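You operate a simulated robot arm through the tools that you are given. There is no shell and no other tool. Be economical: measure what you need, move in short steps, check, and stop when the job is done.

The job below is to be done with a simulated two-armed robot. You get a single attempt, and the scene is never put back.

JOB
Take the dish cloth from the wall worktop surface and hang it over the handle of the freezer drawer.

Only the result counts: the job must be done as asked and must still hold three seconds after the hand-in. Knocking over, shifting, dropping, spilling or breaking anything else fails it. Flat cloth is picked up by pressing the open fingertips on it (5 to 10 N) and closing them slowly along it; thin cloth reads only 2 to 8 mm in the jaws.

ROBOT AND FRAMES
Two 7-joint arms with two-finger parallel grippers on one trunk, on a base that drives. Base frame: it is fixed to the floor where the robot stands at the start and does not move with it; the origin is under the middle of the robot, x ahead of it, y to its left, z up. Lengths are in m, angles in rad, forces in N, time in s.
The left shoulder is at the start at [0.05, 0.177, 1.179], the right one opposite. Payload 3.43 kg a hand.
Tool frame (each hand has its own): the origin (TCP) lies between the finger pads and is the grasp point; the fingertips stand 0.034 m ahead of it; z points along the fingers, y is the line along which they close. Largest opening 0.128 m; finger width 0.024, thickness 0.012; the body of the gripper, 0.048 by 0.13 m, starts 0.096 m behind the TCP.
Orientation is told as [roll, pitch, yaw] about the base's x, y, z axes, in that order, counted from this pose: with the fingers straight down and closing along the base's y, the tool's x points along the base's -x, its y along +y and its z along -z.

CONTROLS
- The arms move only by the tool move_arm. It takes "left_steps", "right_steps" or both (then of equal length, played together; a hand with none holds still); each is a list of rows, each an object of numbers (a shift or turn left out is 0, a gripper value left out holds the last): "x", "y", "z": the shift along the base's x, y, z in m; "rx", "ry", "rz": the turn, a rotation vector about the base's x, y, z in rad; "claw": the finger opening in m, from 0 to 0.128. In form: [{"x": .., "y": .., "z": .., "rx": .., "ry": .., "rz": .., "claw": ..}, ...]. A call has 1 to 8 rows; each row shifts and turns the commanded pose from where the row before left it. Each row takes 0.2 s and may step no farther than 0.05 m and 0.15 rad from the row before; otherwise, or with a gripper value out of range, the whole call is refused. A pose out of reach is approached as far as the arm can. The call stops where the force on the tool passes 40 N (or 10 N more than at its start, if that is more) or the arm is blocked; 0.2 s more then pass. The fingers move at their own pace (about 0.108 m/s each) and stop on an object; they squeeze with about 21 N. The grip force told is the motor's: it shows also when the fingers shut on nothing. Time passes only in rows, and 0.2 s behind the last, so rows that do not move let the fingers close. It gives the time, the measured TCP pose, the force on the tool (base axes), the opening and the grip force at its end, in the units of the frame above (readings bear some noise), with the torque about the TCP (base axes, N m) and any sound that the robot's microphone picked up.
- Cameras (640 x 400 px; columns grow to the right, rows downward): "scene" is now at [0.1588, 0.0094, 1.3478]; the picture's right is [0.10, -0.99, 0.00], its down [-0.52, -0.05, -0.85] and it looks along [0.85, 0.09, -0.52] (base axes); focal length 264 px, centre (320, 200). "left" rides on the left gripper at [0.076, 0.011, -0.16] in its tool frame; the picture's right is [-0.15, 0.99, 0.00], its down [-0.88, -0.13, -0.46] and it looks along [-0.45, -0.07, 0.89] (tool axes); focal length 234 px, centre (320, 200). "right" rides on the right gripper at [0.076, -0.011, -0.16] in its tool frame; the picture's right is [0.15, 0.99, 0.00], its down [-0.88, 0.13, -0.46] and it looks along [-0.45, 0.07, 0.89] (tool axes); focal length 234 px, centre (320, 200). There is no depth. A picture from a camera that has moved, and an enlarged one, comes with that camera's place and axes in the base frame and with its lens.
- capture(camera): a new picture of that camera. No time passes.
- move_column(by): slides the trunk up (or, below 0, down) by that many m; the arms and the scene camera ride with it, the base frame stays. It gives what a move gives, with no picture.
- steer(legs): drives the robot by 1 to 6 legs, each [ahead, turn to the left] in m and rad, along the robot's own axes; the way and the turn of a leg run together, so that a leg with both is an arc; at most 1.5 m and 3.142 rad a leg. The arms and the cameras ride along, it lands a little off, and it stops where it bumps. It gives what a move gives.
- head_to(pan, tilt): turns the head with the scene camera to pan (to the left, within 1.396 rad either way) and tilt (down, from -0.506 to 1.204), counted from straight ahead of the robot. It gives what a move gives.
- enlarge(camera, box): a new picture of the part [left, top, right, bottom] of that camera's present view, enlarged. No time passes.
- job_done(): hands the job in; it is judged then, once.

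Go step by step. Nothing tells you exact positions but the pictures and the camera data: compare them with the known pose of the tool, close in by small moves and look again before you grip or let go. The budget is 120 turns and 100 pictures, counting those below and the enlarged ones. Unless the task says otherwise, let go and move clear before handing in, and close with one line.

The tools are called after "Call:" as a command line: name --argument value ..., lists and objects as JSON in quotes. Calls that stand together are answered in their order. move_arm: Moves the arms, as the interface text tells. Its arguments: {"type":"object","properties":{"left_steps":{"type":"array"},"right_steps":{"type":"array"}},"required":[]} The other tools are called the same way: move_column (by) slides the trunk up or down; steer (legs) drives the base; head_to (pan, tilt) turns the head that bears the scene camera; capture (camera) takes a picture; enlarge (camera, box) takes an enlarged picture of a part of a camera's view; job_done () hands the job in.

At the start:

```text
time_s: 0.0
left_position: [0.5098, 0.2581, 1.0588]
left_tcp_rot: [0.0, 0.0, -0.002]
left_ft_force: [0.7, -0.5, 1.1]
left_torque: [0.01, 0.02, 0.0]
left_opening: 0.1279
left_gripper_force: 0.1
right_position: [0.4243, -0.1172, 1.1507]
right_tcp_rot: [0.0, 0.0, 0.0]
right_ft_force: [-0.3, -0.2, 1.0]
right_torque: [-0.02, 0.02, -0.01]
right_opening: 0.1279
right_gripper_force: 0.0
trunk travel left (down, up): [-0.35, 0.051]
robot x, y, heading: [0.0024, -0.0007, -0.003]
head pan, tilt: [0.099, 0.546]
```

scene: 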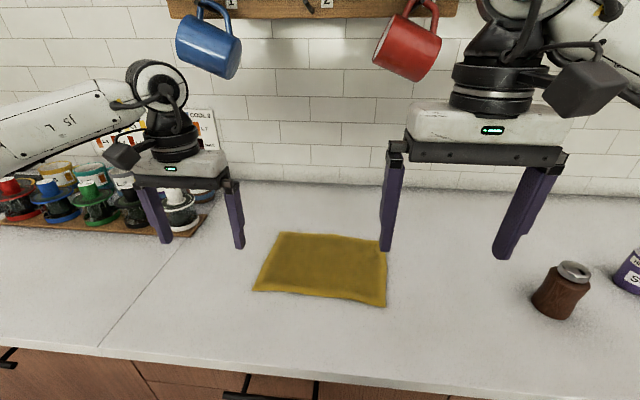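
right: 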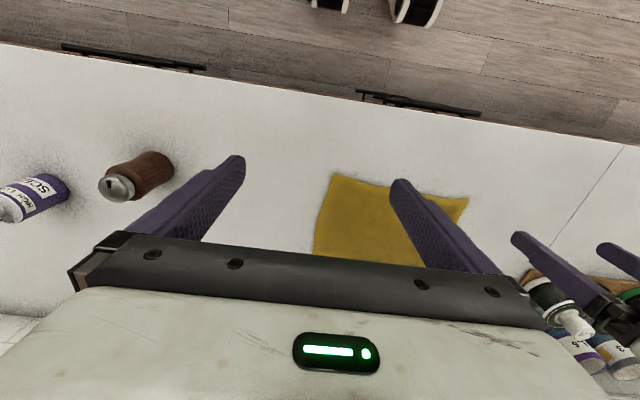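
left: 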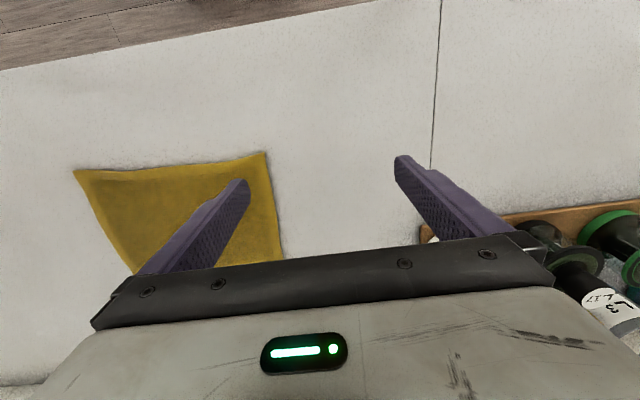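

The yellow cloth lies on the worktop ahead, between the two hands; I don't yet see which drawer is the freezer's. I turn the head to look around.

Call:
head_to --pan -0.9 --tilt 0.7

Call:
capture --camera "scene"

Call:
head_to --pan 0.9 --tilt 0.7

Call:
capture --camera "scene"

Call:
head_to --pan 0.0 --tilt 1.1

Call:
capture --camera "scene"

```text
time_s: 1.3
left_position: [0.5085, 0.2584, 1.0573]
left_tcp_rot: [0.001, 0.002, -0.001]
left_ft_force: [-0.2, 0.3, 0.0]
left_torque: [-0.03, -0.04, 0.01]
left_opening: 0.128
left_gripper_force: 0.0
right_position: [0.4243, -0.1165, 1.1502]
right_tcp_rot: [0.0, 0.002, -0.001]
right_ft_force: [-0.3, -0.1, -0.3]
right_torque: [0.02, -0.01, -0.03]
right_opening: 0.1281
right_gripper_force: 0.0
trunk travel left (down, up): [-0.35, 0.051]
robot x, y, heading: [-0.0012, 0.0016, -0.001]
head pan, tilt: [-0.901, 0.7]
```

```text
96 pictures are left
camera scene: at [0.1221, -0.0661, 1.3343], right [-0.78, -0.62, 0.0], down [-0.4, 0.5, -0.77], along [0.48, -0.6, -0.64], focal length 264 px, centre (320, 200)
```

scene: 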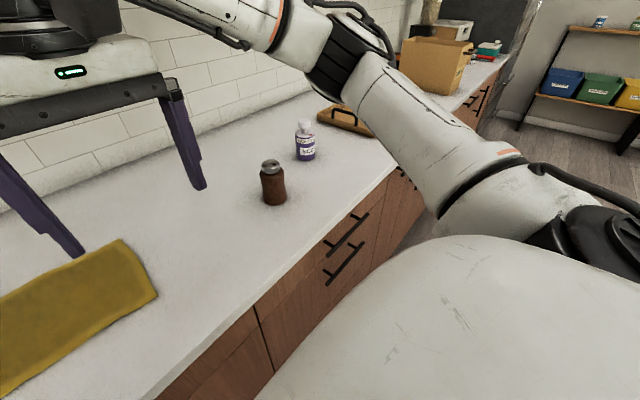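

```text
time_s: 3.1
left_position: [0.5088, 0.2574, 1.0586]
left_tcp_rot: [0.0, -0.001, 0.0]
left_ft_force: [-0.5, 0.4, 0.7]
left_torque: [0.0, 0.02, -0.01]
left_opening: 0.1279
left_gripper_force: 0.0
right_position: [0.4237, -0.1177, 1.1498]
right_tcp_rot: [0.0, 0.002, 0.001]
right_ft_force: [0.4, 0.1, -0.4]
right_torque: [0.03, 0.01, -0.01]
right_opening: 0.1282
right_gripper_force: 0.2
trunk travel left (down, up): [-0.35, 0.051]
robot x, y, heading: [0.0002, -0.0018, 0.004]
head pan, tilt: [0.901, 0.7]
```

```text
95 pictures are left
camera scene: at [0.1221, 0.0669, 1.3343], right [0.78, -0.62, 0.0], down [-0.4, -0.5, -0.76], along [0.48, 0.6, -0.64], focal length 264 px, centre (320, 200)
```

scene: 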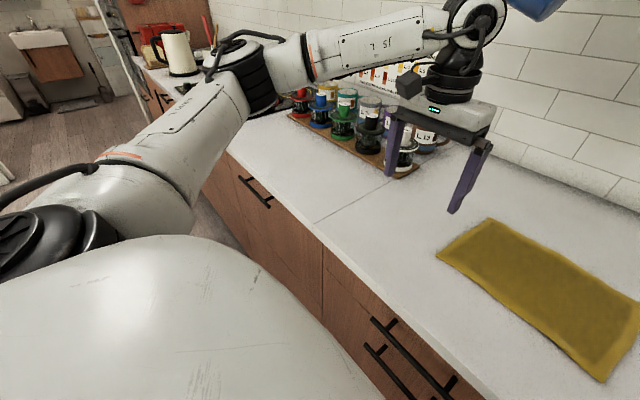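

```text
time_s: 4.3
left_position: [0.5077, 0.2565, 1.0588]
left_tcp_rot: [-0.001, -0.002, 0.001]
left_ft_force: [0.0, 0.3, -0.3]
left_torque: [-0.03, 0.03, -0.01]
left_opening: 0.1283
left_gripper_force: 0.1
right_position: [0.4242, -0.1169, 1.1512]
right_tcp_rot: [0.0, 0.0, 0.0]
right_ft_force: [-0.6, 0.3, 0.6]
right_torque: [-0.02, -0.01, 0.01]
right_opening: 0.128
right_gripper_force: 0.1
trunk travel left (down, up): [-0.35, 0.051]
robot x, y, heading: [0.0015, -0.0001, 0.002]
head pan, tilt: [0.0, 1.1]
```

```text
94 pictures are left
camera scene: at [0.1324, 0.0005, 1.3043], right [0.0, -1.0, 0.0], down [-0.89, 0.0, -0.45], along [0.45, 0.0, -0.89], focal length 264 px, centre (320, 200)
```

scene: 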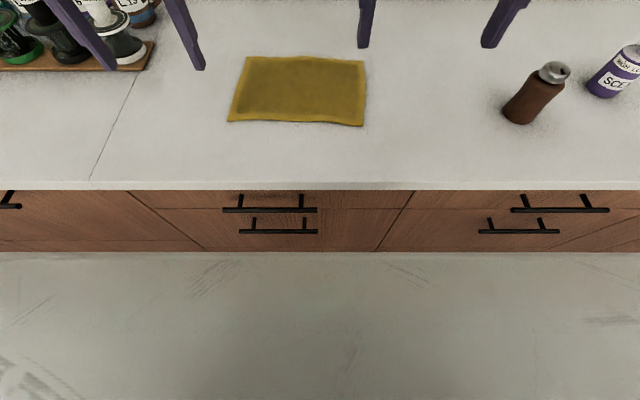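

No freezer yet: the wall worktop has a row of wooden drawers with bar handles. I look farther to the sides.

Call:
head_to --pan 1.39 --tilt 0.2

Call:
capture --camera "scene"

Call:
head_to --pan -1.39 --tilt 0.2

Call:
capture --camera "scene"

Call:
head_to --pan 0.75 --tilt 0.2

Call:
capture --camera "scene"

Call:
head_to --pan -0.75 --tilt 0.2

Call:
capture --camera "scene"

```text
time_s: 5.8
left_position: [0.5088, 0.2588, 1.0583]
left_tcp_rot: [-0.001, 0.0, 0.0]
left_ft_force: [0.6, -0.4, 0.0]
left_torque: [0.01, -0.02, -0.03]
left_opening: 0.1277
left_gripper_force: 0.2
right_position: [0.4246, -0.1183, 1.15]
right_tcp_rot: [0.0, 0.0, 0.001]
right_ft_force: [-0.1, 0.0, -0.1]
right_torque: [-0.02, 0.0, 0.0]
right_opening: 0.128
right_gripper_force: 0.0
trunk travel left (down, up): [-0.35, 0.051]
robot x, y, heading: [-0.0003, 0.0011, 0.004]
head pan, tilt: [1.389, 0.201]
```

```text
93 pictures are left
camera scene: at [0.0862, 0.0921, 1.3797], right [0.98, -0.18, 0.0], down [-0.04, -0.2, -0.98], along [0.18, 0.96, -0.2], focal length 264 px, centre (320, 200)
```

scene: 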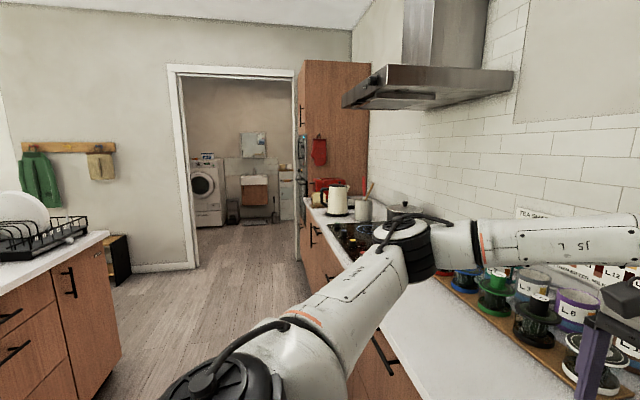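

```text
time_s: 8.2
left_position: [0.5095, 0.2567, 1.0596]
left_tcp_rot: [-0.001, 0.001, -0.001]
left_ft_force: [0.3, 1.0, 0.2]
left_torque: [-0.02, 0.01, -0.01]
left_opening: 0.1278
left_gripper_force: 0.1
right_position: [0.4245, -0.1173, 1.1507]
right_tcp_rot: [0.002, 0.0, 0.002]
right_ft_force: [0.1, 0.0, 0.0]
right_torque: [-0.05, 0.02, 0.0]
right_opening: 0.1282
right_gripper_force: 0.0
trunk travel left (down, up): [-0.35, 0.051]
robot x, y, heading: [0.0025, 0.0043, 0.001]
head pan, tilt: [-1.389, 0.201]
```

```text
92 pictures are left
camera scene: at [0.0862, -0.0912, 1.3797], right [-0.98, -0.18, 0.0], down [-0.04, 0.2, -0.98], along [0.18, -0.96, -0.2], focal length 264 px, centre (320, 200)
```

scene: 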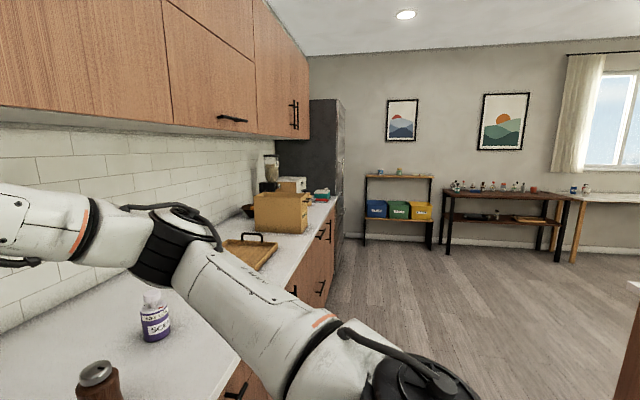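

```text
time_s: 10.3
left_position: [0.5072, 0.2573, 1.0581]
left_tcp_rot: [0.001, -0.001, -0.001]
left_ft_force: [0.0, 0.3, -0.1]
left_torque: [-0.04, 0.0, 0.05]
left_opening: 0.1281
left_gripper_force: 0.0
right_position: [0.4253, -0.1176, 1.1507]
right_tcp_rot: [0.0, 0.0, 0.0]
right_ft_force: [-1.6, -0.8, 0.0]
right_torque: [0.03, -0.03, -0.03]
right_opening: 0.1282
right_gripper_force: 0.0
trunk travel left (down, up): [-0.35, 0.051]
robot x, y, heading: [-0.0023, -0.0003, 0.004]
head pan, tilt: [0.75, 0.201]
```

```text
91 pictures are left
camera scene: at [0.1375, 0.0639, 1.3797], right [0.68, -0.73, 0.0], down [-0.15, -0.14, -0.98], along [0.72, 0.67, -0.2], focal length 264 px, centre (320, 200)
```

scene: 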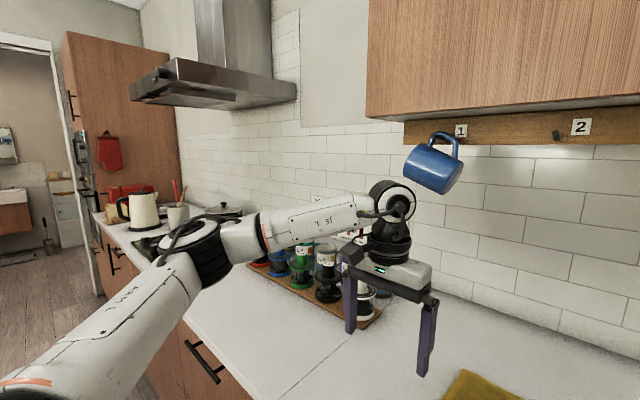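

```text
time_s: 11.9
left_position: [0.5087, 0.2581, 1.058]
left_tcp_rot: [0.002, 0.002, 0.001]
left_ft_force: [0.8, 0.7, 0.7]
left_torque: [0.0, 0.0, -0.01]
left_opening: 0.1278
left_gripper_force: 0.1
right_position: [0.4251, -0.117, 1.1511]
right_tcp_rot: [-0.001, -0.001, 0.0]
right_ft_force: [0.2, 0.7, 0.2]
right_torque: [0.0, 0.0, -0.02]
right_opening: 0.128
right_gripper_force: 0.0
trunk travel left (down, up): [-0.35, 0.051]
robot x, y, heading: [0.0013, -0.0045, -0.001]
head pan, tilt: [-0.75, 0.201]
```

```text
90 pictures are left
camera scene: at [0.1375, -0.0631, 1.3797], right [-0.68, -0.73, 0.0], down [-0.15, 0.14, -0.98], along [0.72, -0.67, -0.2], focal length 264 px, centre (320, 200)
```

scene: 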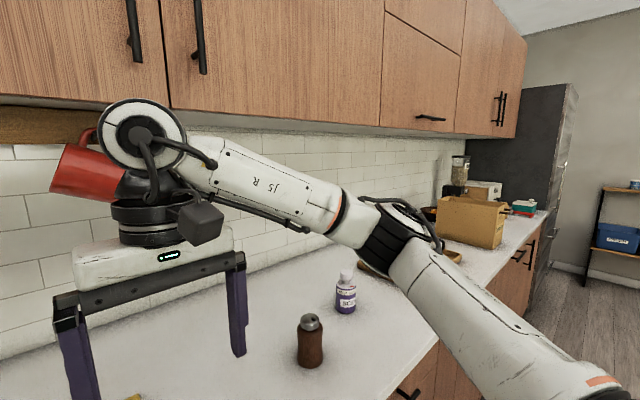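

The dark fridge stands at the far right end of the worktop row, front facing the room. I triangulate the cloth to about x 0.50–0.70, y −0.09–0.18, worktop z ≈ 0.905. Before gripping I back up a little and scout the freezer handle.

Call:
steer --legs '[[-0.3, 0]]'

Call:
head_to --pan -1.396 --tilt 0.3

Call:
capture --camera "scene"

Call:
enlarge --camera "scene" --box '[200, 60, 400, 260]'

```text
time_s: 13.9
left_position: [0.2098, 0.2597, 1.0587]
left_tcp_rot: [0.0, 0.0, 0.005]
left_ft_force: [-0.5, -0.1, 0.6]
left_torque: [0.01, -0.04, 0.0]
left_opening: 0.1279
left_gripper_force: 0.1
right_position: [0.1259, -0.1166, 1.1502]
right_tcp_rot: [0.0, -0.001, 0.007]
right_ft_force: [0.0, 0.4, -0.1]
right_torque: [0.02, 0.0, -0.05]
right_opening: 0.1282
right_gripper_force: 0.1
trunk travel left (down, up): [-0.35, 0.051]
robot x, y, heading: [-0.2991, 0.0033, 0.006]
head pan, tilt: [-0.75, 0.201]
```

```text
time_s: 14.9
left_position: [0.2105, 0.2589, 1.0585]
left_tcp_rot: [-0.001, -0.001, 0.005]
left_ft_force: [0.2, 0.3, 0.2]
left_torque: [0.0, -0.04, -0.03]
left_opening: 0.128
left_gripper_force: 0.0
right_position: [0.1267, -0.1164, 1.1494]
right_tcp_rot: [0.0, 0.0, 0.004]
right_ft_force: [-2.0, 0.2, 0.0]
right_torque: [0.01, 0.03, 0.02]
right_opening: 0.1282
right_gripper_force: 0.1
trunk travel left (down, up): [-0.35, 0.051]
robot x, y, heading: [-0.2954, -0.0008, 0.007]
head pan, tilt: [-1.396, 0.3]
```

```text
89 pictures are left
camera scene: at [-0.2123, -0.0918, 1.3704], right [-0.98, -0.18, 0.0], down [-0.05, 0.29, -0.96], along [0.17, -0.94, -0.3], focal length 264 px, centre (320, 200)
```

scene: 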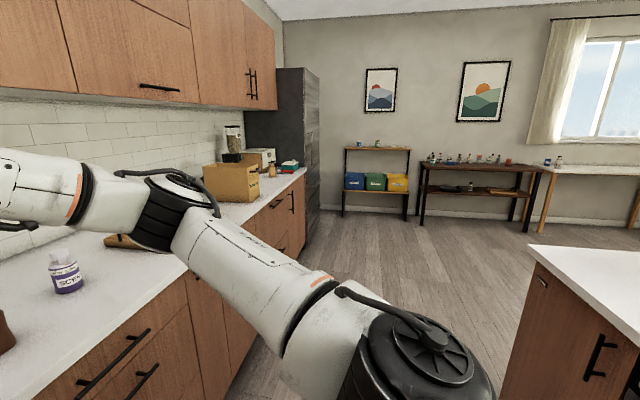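

```text
2.00 times, centred on (300, 160) of scene
camera zoom: at [-0.2123, -0.0918, 1.3704], right [-0.98, -0.18, 0.0], down [-0.05, 0.29, -0.96], along [0.17, -0.94, -0.3], focal length 528 px, centre (360, 280)
```

zoom: 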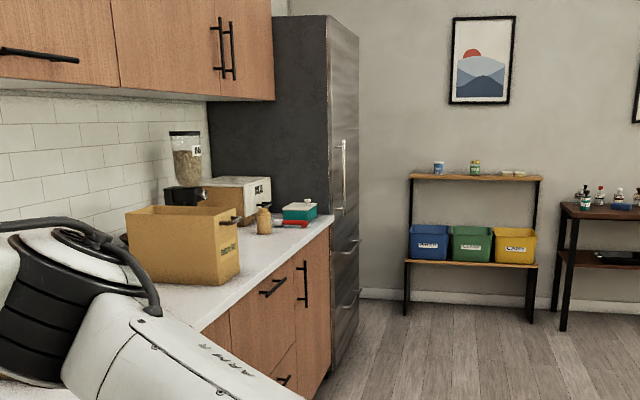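

The fridge has a vertical door handle and two horizontal drawer handles low down (z ≈ 0.67 and ≈ 0.35). I drive nearer to identify the freezer drawer.

Call:
steer --legs '[[0, -1.571], [1.0, 0], [1.0, 0]]'

Call:
head_to --pan 0.75 --tilt 0.5

Call:
capture --camera "scene"

```text
time_s: 28.8
left_position: [-0.0297, -2.5113, 1.0576]
left_tcp_rot: [0.0, 0.001, -1.565]
left_ft_force: [0.0, -0.6, -0.8]
left_torque: [-0.01, 0.03, -0.02]
left_opening: 0.1281
left_gripper_force: 0.0
right_position: [-0.4061, -2.4305, 1.1494]
right_tcp_rot: [0.0, 0.0, -1.565]
right_ft_force: [0.6, 0.2, 0.4]
right_torque: [-0.01, 0.04, -0.01]
right_opening: 0.128
right_gripper_force: 0.1
trunk travel left (down, up): [-0.35, 0.051]
robot x, y, heading: [-0.2904, -2.007, -1.565]
head pan, tilt: [-1.396, 0.3]
```

```text
time_s: 30.8
left_position: [-0.0307, -2.512, 1.0582]
left_tcp_rot: [0.0, 0.001, -1.564]
left_ft_force: [0.4, -0.3, 0.2]
left_torque: [-0.02, 0.02, 0.01]
left_opening: 0.1281
left_gripper_force: 0.0
right_position: [-0.4053, -2.4303, 1.1504]
right_tcp_rot: [0.0, 0.001, -1.564]
right_ft_force: [0.3, 0.0, -0.3]
right_torque: [0.0, -0.01, 0.0]
right_opening: 0.128
right_gripper_force: 0.1
trunk travel left (down, up): [-0.35, 0.051]
robot x, y, heading: [-0.2907, -2.0032, -1.563]
head pan, tilt: [0.75, 0.499]
```

```text
87 pictures are left
camera scene: at [-0.2286, -2.1407, 1.352], right [-0.73, -0.69, 0.0], down [-0.33, 0.35, -0.88], along [0.6, -0.64, -0.48], focal length 264 px, centre (320, 200)
```

scene: 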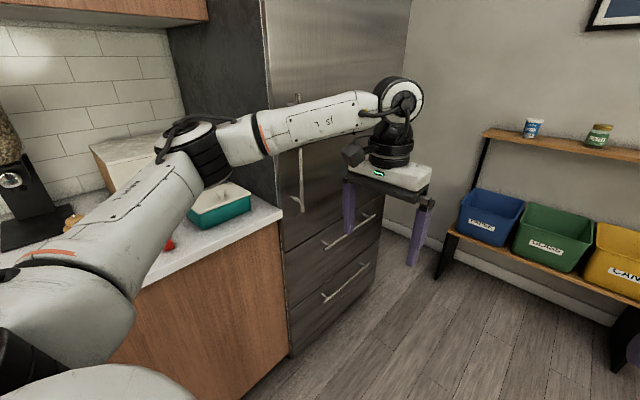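

Call:
enlarge --camera "scene" --box '[265, 170, 425, 350]'

```text
2.22 times, centred on (345, 260) of scene
camera zoom: at [-0.2286, -2.1407, 1.352], right [-0.73, -0.69, 0.0], down [-0.33, 0.35, -0.88], along [0.6, -0.64, -0.48], focal length 587 px, centre (264, 67)
```

zoom: 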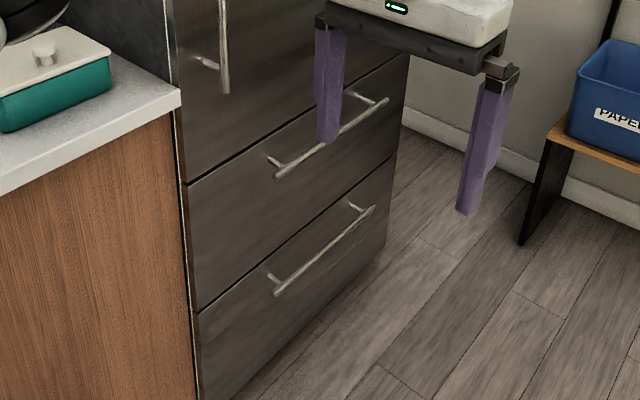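

Two drawers sit below the fridge door. I move in front of the fridge for a straight look to see any labels.

Call:
steer --legs '[[0.8, 0], [0, 0.785], [-0.3, 0], [0, 0.785]]'

Call:
head_to --pan 0.0 --tilt 0.7

Call:
capture --camera "scene"

```text
time_s: 40.8
left_position: [0.0123, -2.332, 1.0591]
left_tcp_rot: [-0.001, 0.0, -0.006]
left_ft_force: [-0.7, 0.6, -0.4]
left_torque: [0.01, 0.01, -0.02]
left_opening: 0.1279
left_gripper_force: 0.0
right_position: [-0.074, -2.7074, 1.1516]
right_tcp_rot: [0.002, 0.001, -0.006]
right_ft_force: [0.4, -0.2, 0.7]
right_torque: [0.0, -0.03, 0.0]
right_opening: 0.1278
right_gripper_force: 0.0
trunk travel left (down, up): [-0.35, 0.051]
robot x, y, heading: [-0.5006, -2.5874, -0.011]
head pan, tilt: [0.75, 0.499]
```

```text
time_s: 41.9
left_position: [0.011, -2.3338, 1.0588]
left_tcp_rot: [0.0, -0.001, -0.006]
left_ft_force: [0.0, 0.0, -0.3]
left_torque: [0.0, 0.02, 0.0]
left_opening: 0.1281
left_gripper_force: 0.0
right_position: [-0.0748, -2.7085, 1.15]
right_tcp_rot: [0.001, 0.0, -0.007]
right_ft_force: [0.0, 0.4, 0.3]
right_torque: [-0.01, -0.01, 0.0]
right_opening: 0.1281
right_gripper_force: 0.1
trunk travel left (down, up): [-0.35, 0.051]
robot x, y, heading: [-0.5013, -2.5907, -0.006]
head pan, tilt: [0.0, 0.7]
```

```text
85 pictures are left
camera scene: at [-0.3438, -2.5881, 1.3343], right [-0.01, -1.0, 0.0], down [-0.64, 0.0, -0.77], along [0.77, 0.0, -0.64], focal length 264 px, centre (320, 200)
```

scene: 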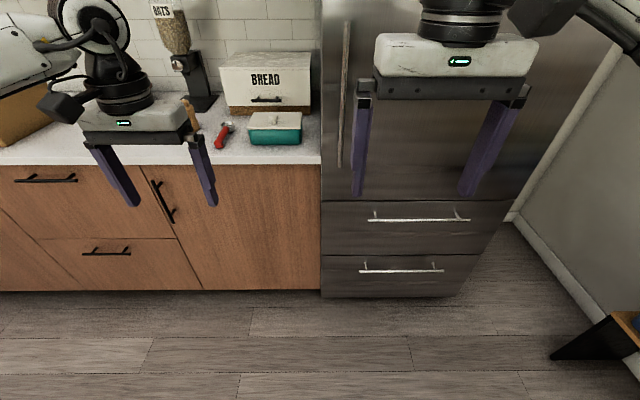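

Call:
enlarge --camera "scene" --box '[310, 180, 530, 310]'

Call:
head_to --pan -0.4 --tilt 0.1

Call:
capture --camera "scene"

```text
2.91 times, centred on (420, 245) of scene
camera zoom: at [-0.3438, -2.5881, 1.3343], right [-0.01, -1.0, 0.0], down [-0.64, 0.0, -0.77], along [0.77, 0.0, -0.64], focal length 768 px, centre (29, 69)
```

zoom: 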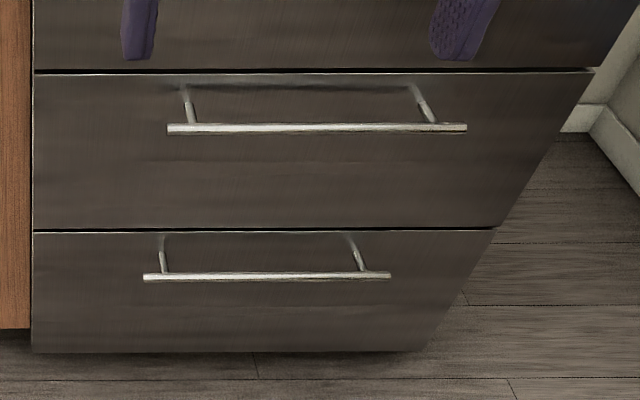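

```text
time_s: 42.9
left_position: [0.0124, -2.3329, 1.0595]
left_tcp_rot: [0.0, 0.0, -0.007]
left_ft_force: [-0.2, 0.0, 0.0]
left_torque: [0.01, 0.0, -0.01]
left_opening: 0.1279
left_gripper_force: 0.0
right_position: [-0.0741, -2.7066, 1.1499]
right_tcp_rot: [0.0, -0.001, -0.008]
right_ft_force: [0.3, 0.0, -0.2]
right_torque: [-0.02, 0.0, 0.0]
right_opening: 0.1281
right_gripper_force: 0.1
trunk travel left (down, up): [-0.35, 0.051]
robot x, y, heading: [-0.4985, -2.5893, -0.006]
head pan, tilt: [-0.4, 0.099]
```

```text
83 pictures are left
camera scene: at [-0.3441, -2.624, 1.389], right [-0.39, -0.92, 0.0], down [-0.09, 0.04, -0.99], along [0.91, -0.39, -0.1], focal length 264 px, centre (320, 200)
```

scene: 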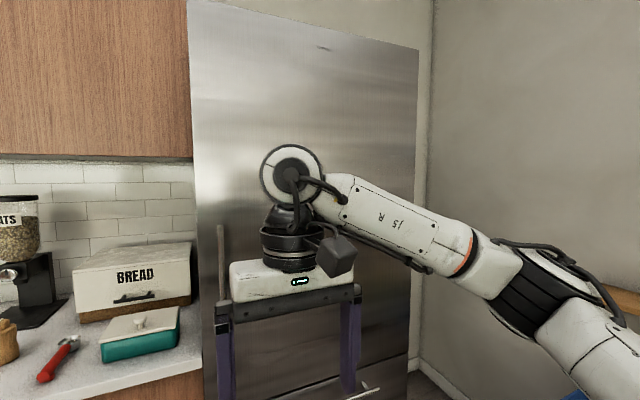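

No labels; both drawers are freezer drawers of this fridge and I'll use the upper one. Its bar is at about x 0.355, y −2.76 to −3.14, z 0.655, posts ~0.30 m apart, ~4–5 cm off the face. Plan: hold the cloth's near edge with both hands, lower the far hem behind the bar, pull back and let the front half drape. I drive back to the cloth.

Call:
steer --legs '[[0.2, 0], [0, 1.577], [1.3, 0], [1.29, 0], [0, -1.571]]'

Call:
head_to --pan 0.0 --tilt 0.8

Call:
capture --camera "scene"

```text
time_s: 64.3
left_position: [0.1884, 0.252, 1.0594]
left_tcp_rot: [0.0, 0.001, 0.01]
left_ft_force: [-0.3, -1.0, -0.2]
left_torque: [0.05, -0.02, -0.02]
left_opening: 0.1279
left_gripper_force: 0.0
right_position: [0.11, -0.1232, 1.1493]
right_tcp_rot: [0.001, 0.0, 0.011]
right_ft_force: [-0.1, -0.2, 0.0]
right_torque: [-0.02, 0.0, 0.01]
right_opening: 0.128
right_gripper_force: 0.1
trunk travel left (down, up): [-0.35, 0.051]
robot x, y, heading: [-0.3165, -0.0099, 0.013]
head pan, tilt: [-0.4, 0.099]
```

```text
time_s: 65.4
left_position: [0.1901, 0.2521, 1.0582]
left_tcp_rot: [0.001, 0.0, 0.012]
left_ft_force: [-0.2, -0.3, -0.4]
left_torque: [-0.03, -0.02, 0.0]
left_opening: 0.1281
left_gripper_force: 0.1
right_position: [0.1093, -0.1224, 1.1502]
right_tcp_rot: [0.0, 0.0, 0.013]
right_ft_force: [-0.1, -1.4, -0.3]
right_torque: [0.0, -0.04, -0.02]
right_opening: 0.1281
right_gripper_force: 0.0
trunk travel left (down, up): [-0.35, 0.051]
robot x, y, heading: [-0.3125, -0.013, 0.013]
head pan, tilt: [0.0, 0.799]
```

```text
82 pictures are left
camera scene: at [-0.1662, -0.0088, 1.3261], right [0.01, -1.0, 0.0], down [-0.72, -0.01, -0.7], along [0.7, 0.01, -0.72], focal length 264 px, centre (320, 200)
```

scene: 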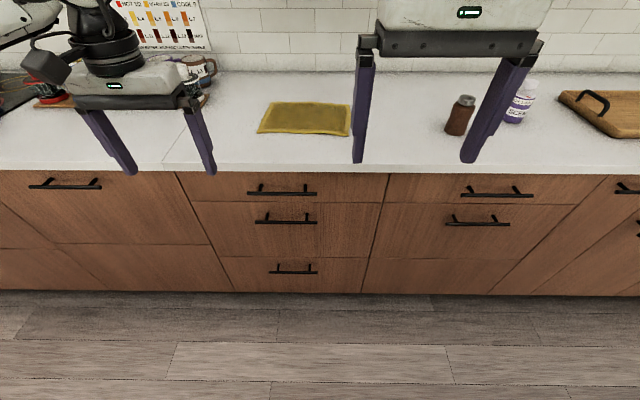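

I drive up to the worktop and turn the hands by 90° so that the jaws close along x.

Call:
steer --legs '[[0.3, -0.013]]'

Call:
move_arm --left_steps '[{"rz": -0.143, "z": 0.01}, {"rz": -0.143}, {"rz": -0.143}, {"rz": -0.143}, {"rz": -0.143}, {"rz": -0.143}, {"rz": -0.143}, {"rz": -0.143}]' --right_steps '[{"rz": 0.143, "x": 0.01}, {"rz": 0.143, "x": 0.01}, {"rz": 0.143, "x": 0.01}, {"rz": 0.143, "x": 0.01}, {"rz": 0.143, "x": 0.01}, {"rz": 0.143, "x": 0.01}, {"rz": 0.143, "x": 0.01}, {"rz": 0.143, "x": 0.01}]'

Call:
move_arm --left_steps '[{"rz": -0.143}, {"rz": -0.143}, {"rz": -0.141}]' --right_steps '[{"rz": 0.143}, {"rz": 0.143}, {"rz": 0.141}]'

Call:
capture --camera "scene"

```text
time_s: 67.5
left_position: [0.4926, 0.2481, 1.0579]
left_tcp_rot: [-0.001, 0.002, 0.0]
left_ft_force: [-0.4, 0.3, -0.3]
left_torque: [-0.01, 0.02, -0.01]
left_opening: 0.128
left_gripper_force: 0.1
right_position: [0.4068, -0.1262, 1.1495]
right_tcp_rot: [-0.001, 0.002, 0.0]
right_ft_force: [-0.5, -0.7, -0.9]
right_torque: [-0.03, 0.0, 0.0]
right_opening: 0.128
right_gripper_force: 0.2
trunk travel left (down, up): [-0.35, 0.051]
robot x, y, heading: [-0.0168, -0.0107, -0.001]
head pan, tilt: [0.0, 0.799]
```

```text
time_s: 69.2
left_position: [0.4224, 0.245, 1.0565]
left_tcp_rot: [0.029, 0.008, -0.832]
left_ft_force: [0.3, 0.1, -0.1]
left_torque: [0.0, -0.03, 0.03]
left_opening: 0.1281
left_gripper_force: 0.1
left hand out of reach, approached as far as the arm can: row 5, 6, 7, 8
right_position: [0.4182, -0.1006, 1.1357]
right_tcp_rot: [-0.001, -0.002, 1.142]
right_ft_force: [-0.7, 1.2, 0.0]
right_torque: [-0.05, 0.01, 0.0]
right_opening: 0.1281
right_gripper_force: 0.2
right hand out of reach, approached as far as the arm can: row 7, 8
trunk travel left (down, up): [-0.35, 0.051]
robot x, y, heading: [-0.016, -0.008, 0.001]
head pan, tilt: [0.0, 0.799]
```

```text
time_s: 70.0
left_position: [0.3768, 0.2295, 1.0194]
left_tcp_rot: [0.032, 0.006, -0.974]
left_ft_force: [-1.0, 0.2, 0.5]
left_torque: [-0.01, -0.04, -0.02]
left_opening: 0.1279
left_gripper_force: 0.0
left hand out of reach, approached as far as the arm can: row 1, 2, 3
right_position: [0.311, -0.0657, 1.1186]
right_tcp_rot: [-0.002, 0.001, 1.569]
right_ft_force: [0.3, -0.5, 0.7]
right_torque: [-0.06, -0.02, -0.03]
right_opening: 0.1281
right_gripper_force: 0.1
right hand out of reach, approached as far as the arm can: row 1, 2, 3
trunk travel left (down, up): [-0.35, 0.051]
robot x, y, heading: [-0.0165, -0.0075, 0.001]
head pan, tilt: [0.0, 0.799]
```

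```text
81 pictures are left
camera scene: at [0.1312, -0.0079, 1.3264], right [0.0, -1.0, 0.0], down [-0.72, 0.0, -0.7], along [0.7, 0.0, -0.72], focal length 264 px, centre (320, 200)
```

scene: 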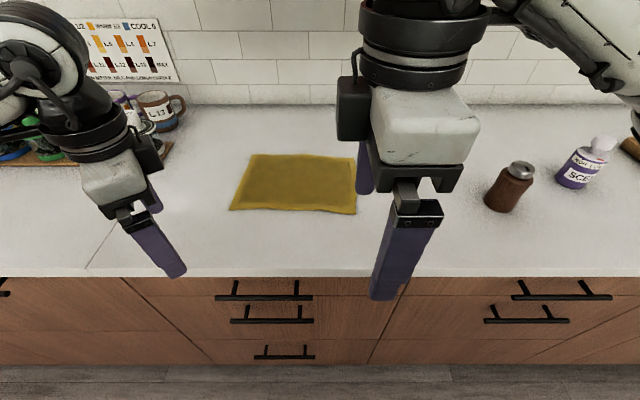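

The outward turn runs into the arm's limits, so I turn the left hand the other way and see how far it goes.

Call:
move_arm --left_steps '[{"rz": 0.15}, {"rz": 0.15}, {"rz": 0.15}, {"rz": 0.15}, {"rz": 0.15}, {"rz": 0.15}, {"rz": 0.15}, {"rz": 0.15}]'

Call:
move_arm --left_steps '[{"rz": 0.15}, {"rz": 0.15}, {"rz": 0.15}, {"rz": 0.15}, {"rz": 0.15}, {"rz": 0.15}, {"rz": 0.15}, {"rz": 0.15}]'

Call:
move_arm --left_steps '[{"rz": 0.14}, {"rz": 0.14}, {"rz": 0.14}, {"rz": 0.14}, {"rz": 0.14}]'

```text
time_s: 71.8
left_position: [0.3781, 0.2282, 1.0175]
left_tcp_rot: [0.03, 0.01, 0.226]
left_ft_force: [-0.6, -0.2, 0.5]
left_torque: [0.01, 0.0, 0.01]
left_opening: 0.1279
left_gripper_force: 0.0
right_position: [0.3121, -0.067, 1.1172]
right_tcp_rot: [-0.001, -0.001, 1.567]
right_ft_force: [-0.1, 0.0, -0.2]
right_torque: [0.02, 0.0, -0.01]
right_opening: 0.1282
right_gripper_force: 0.0
trunk travel left (down, up): [-0.35, 0.051]
robot x, y, heading: [-0.0185, -0.0121, 0.004]
head pan, tilt: [0.0, 0.799]
```

```text
time_s: 73.7
left_position: [0.3783, 0.2288, 1.0175]
left_tcp_rot: [0.028, 0.009, 1.426]
left_ft_force: [-0.5, 0.6, 0.8]
left_torque: [-0.01, 0.01, 0.01]
left_opening: 0.128
left_gripper_force: 0.1
right_position: [0.3131, -0.0666, 1.1179]
right_tcp_rot: [0.0, 0.0, 1.567]
right_ft_force: [0.3, 0.3, 0.0]
right_torque: [-0.02, -0.01, 0.0]
right_opening: 0.1281
right_gripper_force: 0.1
trunk travel left (down, up): [-0.35, 0.051]
robot x, y, heading: [-0.0177, -0.0085, 0.002]
head pan, tilt: [0.0, 0.799]
```

```text
time_s: 74.8
left_position: [0.3772, 0.23, 1.0178]
left_tcp_rot: [0.026, 0.009, 2.124]
left_ft_force: [0.3, 0.6, -0.3]
left_torque: [0.01, -0.04, -0.01]
left_opening: 0.1279
left_gripper_force: 0.1
right_position: [0.3131, -0.0666, 1.1178]
right_tcp_rot: [0.0, -0.001, 1.569]
right_ft_force: [-0.9, -0.1, -0.5]
right_torque: [-0.01, -0.01, 0.01]
right_opening: 0.128
right_gripper_force: 0.1
trunk travel left (down, up): [-0.35, 0.051]
robot x, y, heading: [-0.0209, -0.0101, 0.002]
head pan, tilt: [0.0, 0.799]
```

The left hand turns inward freely, so I mirror that with the right hand (to −90°) and bring the left back to +90°.

Call:
move_arm --right_steps '[{"rz": -0.15}, {"rz": -0.15}, {"rz": -0.15}, {"rz": -0.15}, {"rz": -0.15}, {"rz": -0.15}, {"rz": -0.15}, {"rz": -0.15}]'

Call:
move_arm --right_steps '[{"rz": -0.15}, {"rz": -0.15}, {"rz": -0.15}, {"rz": -0.15}, {"rz": -0.15}, {"rz": -0.15}, {"rz": -0.15}, {"rz": -0.15}]'

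Call:
move_arm --left_steps '[{"rz": -0.14}, {"rz": -0.14}, {"rz": -0.14}, {"rz": -0.136}, {}]' --right_steps '[{"rz": -0.148}, {"rz": -0.148}, {"rz": -0.148}, {"rz": -0.148}, {"rz": -0.148}]'

Call:
capture --camera "scene"

```text
time_s: 76.7
left_position: [0.3769, 0.2287, 1.0185]
left_tcp_rot: [0.027, 0.01, 2.121]
left_ft_force: [0.4, -0.2, 0.0]
left_torque: [0.02, -0.01, 0.0]
left_opening: 0.1282
left_gripper_force: 0.0
right_position: [0.3138, -0.067, 1.1175]
right_tcp_rot: [-0.002, 0.0, 0.367]
right_ft_force: [0.8, 0.6, 0.1]
right_torque: [0.0, -0.01, -0.01]
right_opening: 0.1278
right_gripper_force: 0.0
trunk travel left (down, up): [-0.35, 0.051]
robot x, y, heading: [-0.0185, -0.0078, -0.001]
head pan, tilt: [0.0, 0.799]
```

```text
time_s: 78.5
left_position: [0.3773, 0.2297, 1.0179]
left_tcp_rot: [0.029, 0.009, 2.123]
left_ft_force: [-0.4, -0.2, 0.4]
left_torque: [-0.01, 0.0, -0.01]
left_opening: 0.1278
left_gripper_force: 0.1
right_position: [0.3149, -0.0673, 1.1163]
right_tcp_rot: [-0.001, 0.001, -0.832]
right_ft_force: [-0.9, 0.8, 0.8]
right_torque: [0.01, 0.03, -0.02]
right_opening: 0.1281
right_gripper_force: 0.1
trunk travel left (down, up): [-0.35, 0.051]
robot x, y, heading: [-0.0177, -0.01, 0.0]
head pan, tilt: [0.0, 0.799]
```

```text
time_s: 79.7
left_position: [0.3771, 0.2291, 1.0187]
left_tcp_rot: [0.029, 0.01, 1.566]
left_ft_force: [-0.3, 0.3, 0.9]
left_torque: [0.0, 0.0, -0.01]
left_opening: 0.1279
left_gripper_force: 0.1
right_position: [0.3141, -0.067, 1.1169]
right_tcp_rot: [0.001, 0.0, -1.57]
right_ft_force: [0.6, 0.7, 0.2]
right_torque: [-0.01, -0.02, 0.0]
right_opening: 0.1278
right_gripper_force: 0.0
trunk travel left (down, up): [-0.35, 0.051]
robot x, y, heading: [-0.0133, -0.0129, 0.004]
head pan, tilt: [0.0, 0.799]
```

```text
80 pictures are left
camera scene: at [0.133, -0.009, 1.3261], right [0.0, -1.0, 0.0], down [-0.72, 0.0, -0.7], along [0.7, 0.0, -0.72], focal length 264 px, centre (320, 200)
```

scene: 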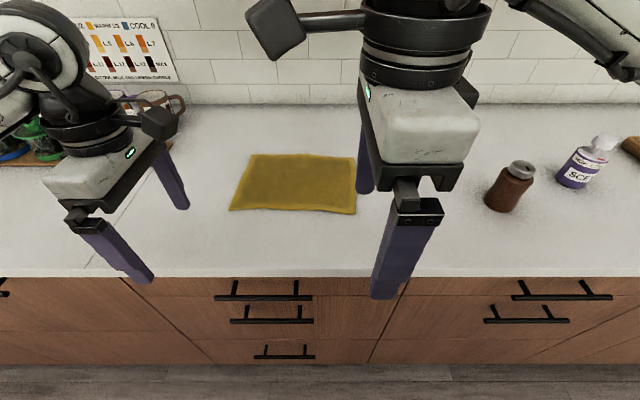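

Both hands are now turned with the jaws along x. I bring them above the cloth's near corners with the claws at 35 mm.

Call:
move_arm --left_steps '[{"x": 0.027, "y": -0.0115, "z": 0.005, "rx": -0.028, "ry": -0.01, "claw": 0.035}, {"x": 0.027, "y": -0.0115}, {"x": 0.027, "y": -0.0115}, {"x": 0.027, "y": -0.0115}, {"x": 0.027, "y": -0.0115}, {"x": 0.027, "y": -0.0115}]' --right_steps '[{"x": 0.0377, "z": -0.018, "claw": 0.035}, {"x": 0.0377, "z": -0.018}, {"x": 0.0377, "z": -0.018}, {"x": 0.0377, "z": -0.018}, {"x": 0.0377, "z": -0.018}, {"x": 0.0377, "z": -0.01}]'

Call:
capture --camera "scene"

Call:
capture --camera "left"

Call:
capture --camera "right"

```text
time_s: 81.0
left_position: [0.5408, 0.1605, 1.0232]
left_tcp_rot: [0.021, 0.033, 1.568]
left_ft_force: [0.0, -0.1, -0.2]
left_torque: [0.03, 0.01, 0.02]
left_opening: 0.0349
left_gripper_force: 0.1
right_position: [0.5394, -0.0674, 1.0164]
right_tcp_rot: [0.001, 0.001, -1.568]
right_ft_force: [-0.6, -0.5, 0.3]
right_torque: [0.0, -0.01, -0.01]
right_opening: 0.0351
right_gripper_force: 0.1
trunk travel left (down, up): [-0.35, 0.051]
robot x, y, heading: [-0.0163, -0.0069, 0.001]
head pan, tilt: [0.0, 0.799]
```

```text
79 pictures are left
camera scene: at [0.1336, -0.0091, 1.3259], right [0.0, -1.0, 0.0], down [-0.72, 0.0, -0.7], along [0.7, 0.0, -0.72], focal length 264 px, centre (320, 200)
```

scene: 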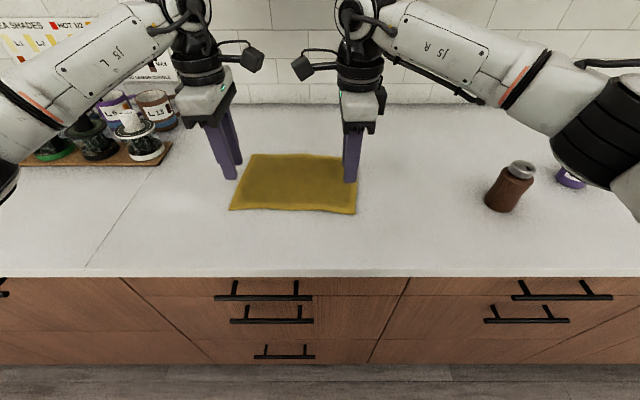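

```text
78 pictures are left
camera left: at [0.5325, 0.0896, 1.1847], right [-0.99, 0.15, 0.01], down [0.14, 0.9, 0.42], along [0.05, 0.42, -0.91], focal length 234 px, centre (320, 200)
```

left: 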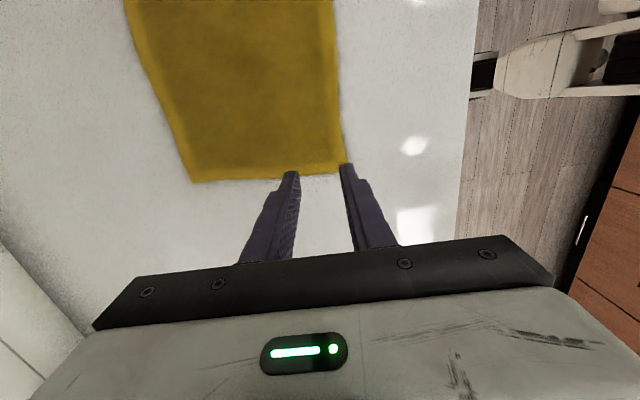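

```text
77 pictures are left
camera right: at [0.5285, 0.0077, 1.1759], right [0.99, 0.15, 0.0], down [0.13, -0.88, 0.46], along [0.07, -0.45, -0.89], focal length 234 px, centre (320, 200)
```

right: 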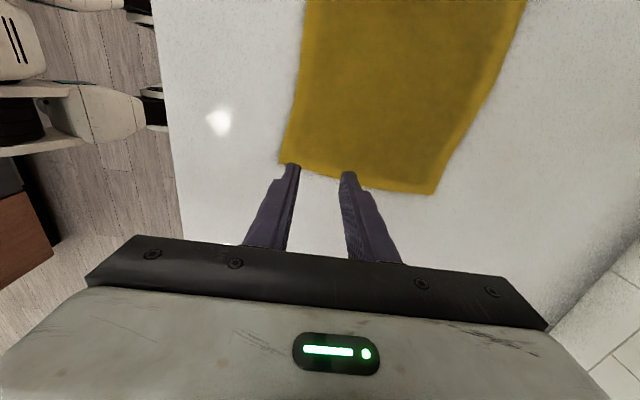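

Fingertips are over the near corners. I level the left hand and descend to just above the cloth.

Call:
move_arm --left_steps '[{"x": 0.003, "y": -0.004, "z": -0.03, "rx": 0.033, "ry": -0.021}, {"z": -0.03}, {"z": -0.011}, {}]' --right_steps '[{"x": -0.003, "z": -0.03}, {"z": -0.03}, {"z": -0.006}, {}]'

Call:
capture --camera "left"

Call:
capture --camera "right"

```text
time_s: 82.0
left_position: [0.5436, 0.1553, 0.9517]
left_tcp_rot: [-0.001, 0.004, 1.566]
left_ft_force: [0.4, -0.5, -0.7]
left_torque: [0.04, 0.01, 0.02]
left_opening: 0.0351
left_gripper_force: 0.0
right_position: [0.5372, -0.0666, 0.9519]
right_tcp_rot: [0.0, 0.001, -1.569]
right_ft_force: [-0.3, -0.1, -0.3]
right_torque: [0.0, -0.02, -0.03]
right_opening: 0.0349
right_gripper_force: 0.0
trunk travel left (down, up): [-0.35, 0.051]
robot x, y, heading: [-0.0214, -0.0088, -0.002]
head pan, tilt: [0.0, 0.799]
```

```text
76 pictures are left
camera left: at [0.5312, 0.0798, 1.1114], right [-0.99, 0.15, 0.0], down [0.13, 0.88, 0.45], along [0.07, 0.45, -0.89], focal length 234 px, centre (320, 200)
```

left: 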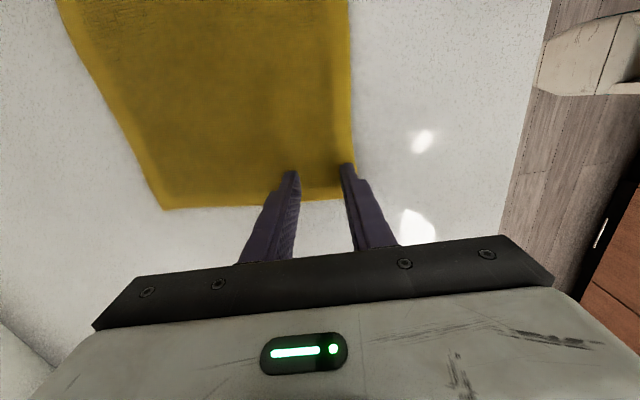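

```text
75 pictures are left
camera right: at [0.5252, 0.0082, 1.1104], right [0.99, 0.15, 0.0], down [0.13, -0.88, 0.46], along [0.07, -0.45, -0.89], focal length 234 px, centre (320, 200)
```

right: 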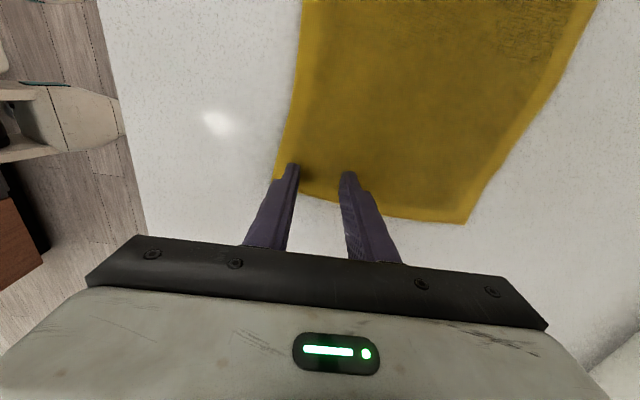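

Both finger pairs stand over the cloth just inside its near edge. I lower in small steps to touch.

Call:
move_arm --left_steps '[{"x": 0.004, "z": -0.005}, {"z": -0.004}, {}]' --right_steps '[{"x": 0.003, "z": -0.005}, {"z": -0.004}, {}]'

```text
time_s: 82.8
left_position: [0.5455, 0.155, 0.9471]
left_tcp_rot: [-0.008, 0.005, 1.567]
left_ft_force: [2.9, 0.2, 13.6]
left_torque: [0.03, 0.02, 0.0]
left_opening: 0.0343
left_gripper_force: 0.1
right_position: [0.5397, -0.0662, 0.947]
right_tcp_rot: [0.009, 0.001, -1.57]
right_ft_force: [-0.1, -1.4, 26.1]
right_torque: [-0.04, 0.25, 0.02]
right_opening: 0.0348
right_gripper_force: 0.0
trunk travel left (down, up): [-0.35, 0.051]
robot x, y, heading: [-0.0181, -0.0102, -0.003]
head pan, tilt: [0.0, 0.799]
```

Contact is made at TCP z ≈ 0.947; I ease off to 5–10 N.

Call:
move_arm --left_steps '[{"z": 0.0015}, {}]' --right_steps '[{"z": 0.003}, {}]'

```text
time_s: 83.5
left_position: [0.546, 0.1554, 0.9472]
left_tcp_rot: [-0.005, 0.003, 1.567]
left_ft_force: [3.9, 0.1, 14.6]
left_torque: [0.05, -0.01, -0.01]
left_opening: 0.0343
left_gripper_force: 0.0
right_position: [0.5393, -0.0665, 0.947]
right_tcp_rot: [0.005, 0.002, -1.57]
right_ft_force: [3.4, 0.5, 18.8]
right_torque: [0.01, -0.01, 0.0]
right_opening: 0.0346
right_gripper_force: 0.1
trunk travel left (down, up): [-0.35, 0.051]
robot x, y, heading: [-0.0158, -0.0047, -0.003]
head pan, tilt: [0.0, 0.799]
```

Call:
move_arm --left_steps '[{"z": 0.001}, {}, {}]' --right_steps '[{"z": 0.002}, {}, {}]'

```text
time_s: 84.2
left_position: [0.5448, 0.1546, 0.9464]
left_tcp_rot: [-0.002, 0.005, 1.565]
left_ft_force: [1.6, -0.3, 13.4]
left_torque: [-0.03, 0.02, 0.0]
left_opening: 0.0343
left_gripper_force: 0.0
right_position: [0.5385, -0.0667, 0.9489]
right_tcp_rot: [0.001, 0.002, -1.57]
right_ft_force: [2.1, 1.6, 9.0]
right_torque: [0.06, -0.05, -0.03]
right_opening: 0.0346
right_gripper_force: 0.0
trunk travel left (down, up): [-0.35, 0.051]
robot x, y, heading: [-0.018, -0.0095, -0.003]
head pan, tilt: [0.0, 0.799]
```

The right hand presses 9 N; I ease the left slightly and close both slowly.

Call:
move_arm --left_steps '[{"z": 0.0015}, {"claw": 0.031}, {"claw": 0.027}, {"claw": 0.023}, {"claw": 0.019}, {"claw": 0.015}, {"claw": 0.011}, {"claw": 0.007}]' --right_steps '[{}, {"claw": 0.031}, {"claw": 0.027}, {"claw": 0.023}, {"claw": 0.019}, {"claw": 0.015}, {"claw": 0.011}, {"claw": 0.007}]'

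Call:
move_arm --left_steps '[{"claw": 0.003}, {"claw": 0.0}, {}, {}]' --right_steps '[{"claw": 0.003}, {"claw": 0.0}, {}, {}]'

Call:
capture --camera "left"

Call:
capture --camera "right"

```text
time_s: 86.0
left_position: [0.5463, 0.1562, 0.9481]
left_tcp_rot: [-0.003, 0.003, 1.565]
left_ft_force: [0.7, -0.2, 3.8]
left_torque: [-0.03, 0.02, -0.02]
left_opening: 0.0089
left_gripper_force: 1.1
right_position: [0.5399, -0.0662, 0.9475]
right_tcp_rot: [0.002, 0.0, -1.569]
right_ft_force: [0.7, 0.6, 6.5]
right_torque: [0.01, 0.02, 0.0]
right_opening: 0.0078
right_gripper_force: 17.7
trunk travel left (down, up): [-0.35, 0.051]
robot x, y, heading: [-0.0168, -0.0076, -0.004]
head pan, tilt: [0.0, 0.799]
```

```text
time_s: 87.0
left_position: [0.5453, 0.1559, 0.9471]
left_tcp_rot: [-0.004, 0.004, 1.568]
left_ft_force: [0.5, -1.5, 5.0]
left_torque: [-0.04, -0.02, 0.0]
left_opening: 0.0045
left_gripper_force: 20.9
right_position: [0.5395, -0.0671, 0.9474]
right_tcp_rot: [0.002, 0.0, -1.568]
right_ft_force: [0.0, 1.2, 5.6]
right_torque: [0.04, 0.02, 0.02]
right_opening: 0.0072
right_gripper_force: 21.0
trunk travel left (down, up): [-0.35, 0.051]
robot x, y, heading: [-0.0186, -0.0093, -0.008]
head pan, tilt: [0.0, 0.799]
```

```text
74 pictures are left
camera left: at [0.5339, 0.08, 1.1076], right [-0.99, 0.15, 0.0], down [0.13, 0.88, 0.45], along [0.07, 0.45, -0.89], focal length 234 px, centre (320, 200)
```

left: 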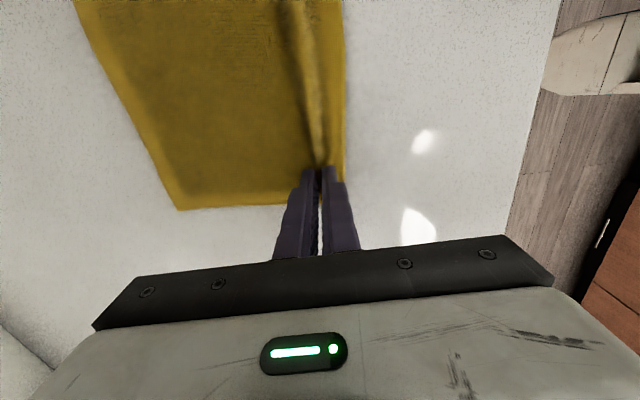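

```text
73 pictures are left
camera right: at [0.5276, 0.0079, 1.1076], right [0.99, 0.15, 0.0], down [0.13, -0.88, 0.46], along [0.07, -0.45, -0.89], focal length 234 px, centre (320, 200)
```

right: 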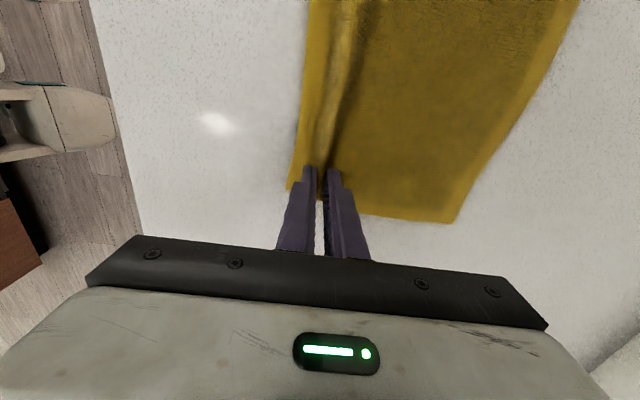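

Both jaws hold a ridge along the edge (4.5 and 7 mm). I lift evenly.

Call:
move_arm --left_steps '[{"z": 0.02}, {"z": 0.03}, {"z": 0.04}, {"z": 0.04}, {"z": 0.04}, {"z": 0.04}]' --right_steps '[{"z": 0.02}, {"z": 0.03}, {"z": 0.04}, {"z": 0.04}, {"z": 0.04}, {"z": 0.04}]'

Call:
capture --camera "scene"

```text
time_s: 88.5
left_position: [0.5453, 0.1571, 1.1583]
left_tcp_rot: [-0.002, 0.003, 1.567]
left_ft_force: [0.2, -1.3, -0.5]
left_torque: [-0.06, -0.08, 0.03]
left_opening: 0.0044
left_gripper_force: 21.0
right_position: [0.5373, -0.0672, 1.1582]
right_tcp_rot: [0.002, 0.0, -1.567]
right_ft_force: [-0.2, 1.7, 0.4]
right_torque: [0.03, 0.0, 0.01]
right_opening: 0.007
right_gripper_force: 21.2
trunk travel left (down, up): [-0.35, 0.051]
robot x, y, heading: [-0.0175, -0.0056, 0.002]
head pan, tilt: [0.0, 0.799]
```

```text
72 pictures are left
camera scene: at [0.1321, -0.009, 1.3261], right [0.0, -1.0, 0.0], down [-0.72, 0.0, -0.7], along [0.7, 0.0, -0.72], focal length 264 px, centre (320, 200)
```

scene: 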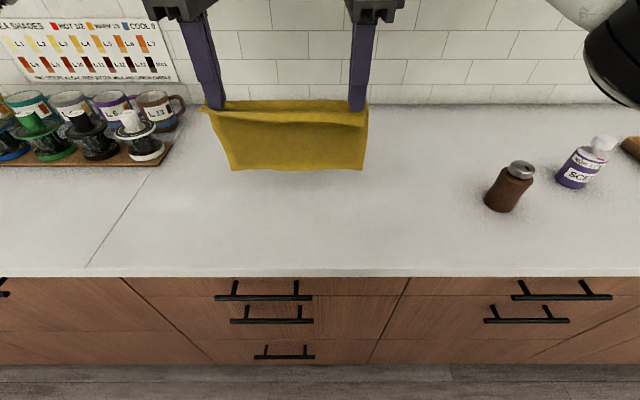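

The cloth hangs neatly as a sheet between both hands. I back off, draw the hands in and drive to the fridge.

Call:
move_arm --left_steps '[{"x": -0.03}, {"x": -0.03}, {"x": -0.03}, {"x": -0.03}]' --right_steps '[{"x": -0.03}, {"x": -0.03}, {"x": -0.03}, {"x": -0.03}]'

Call:
steer --legs '[[-0.3, 0], [0, -1.572]]'

Call:
capture --camera "scene"

```text
time_s: 89.5
left_position: [0.4249, 0.1557, 1.1572]
left_tcp_rot: [-0.005, 0.004, 1.567]
left_ft_force: [-0.3, -0.6, 0.1]
left_torque: [-0.03, -0.04, 0.01]
left_opening: 0.0041
left_gripper_force: 20.7
right_position: [0.4175, -0.066, 1.157]
right_tcp_rot: [0.002, 0.001, -1.569]
right_ft_force: [-0.3, 1.2, -0.4]
right_torque: [0.02, -0.03, -0.03]
right_opening: 0.0072
right_gripper_force: 21.3
trunk travel left (down, up): [-0.35, 0.051]
robot x, y, heading: [-0.0175, -0.0121, 0.001]
head pan, tilt: [0.0, 0.799]
```

```text
time_s: 95.3
left_position: [-0.1589, -0.4545, 1.1562]
left_tcp_rot: [-0.002, 0.005, -0.018]
left_ft_force: [-2.0, 0.0, 0.2]
left_torque: [-0.01, 0.05, 0.08]
left_opening: 0.0039
left_gripper_force: 20.6
right_position: [-0.3831, -0.4441, 1.1562]
right_tcp_rot: [-0.002, -0.002, 3.129]
right_ft_force: [0.5, -0.6, -0.7]
right_torque: [-0.01, -0.04, 0.09]
right_opening: 0.0047
right_gripper_force: 20.7
trunk travel left (down, up): [-0.35, 0.051]
robot x, y, heading: [-0.3201, -0.0064, -1.581]
head pan, tilt: [0.0, 0.799]
```

```text
71 pictures are left
camera scene: at [-0.3219, -0.1592, 1.3261], right [-1.0, 0.01, 0.0], down [0.01, 0.72, -0.7], along [-0.01, -0.7, -0.72], focal length 264 px, centre (320, 200)
```

scene: 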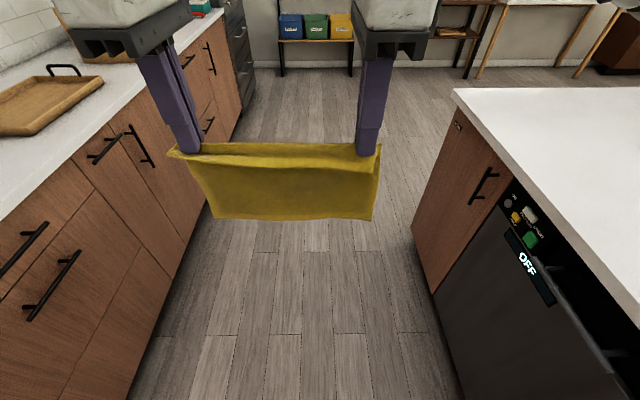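

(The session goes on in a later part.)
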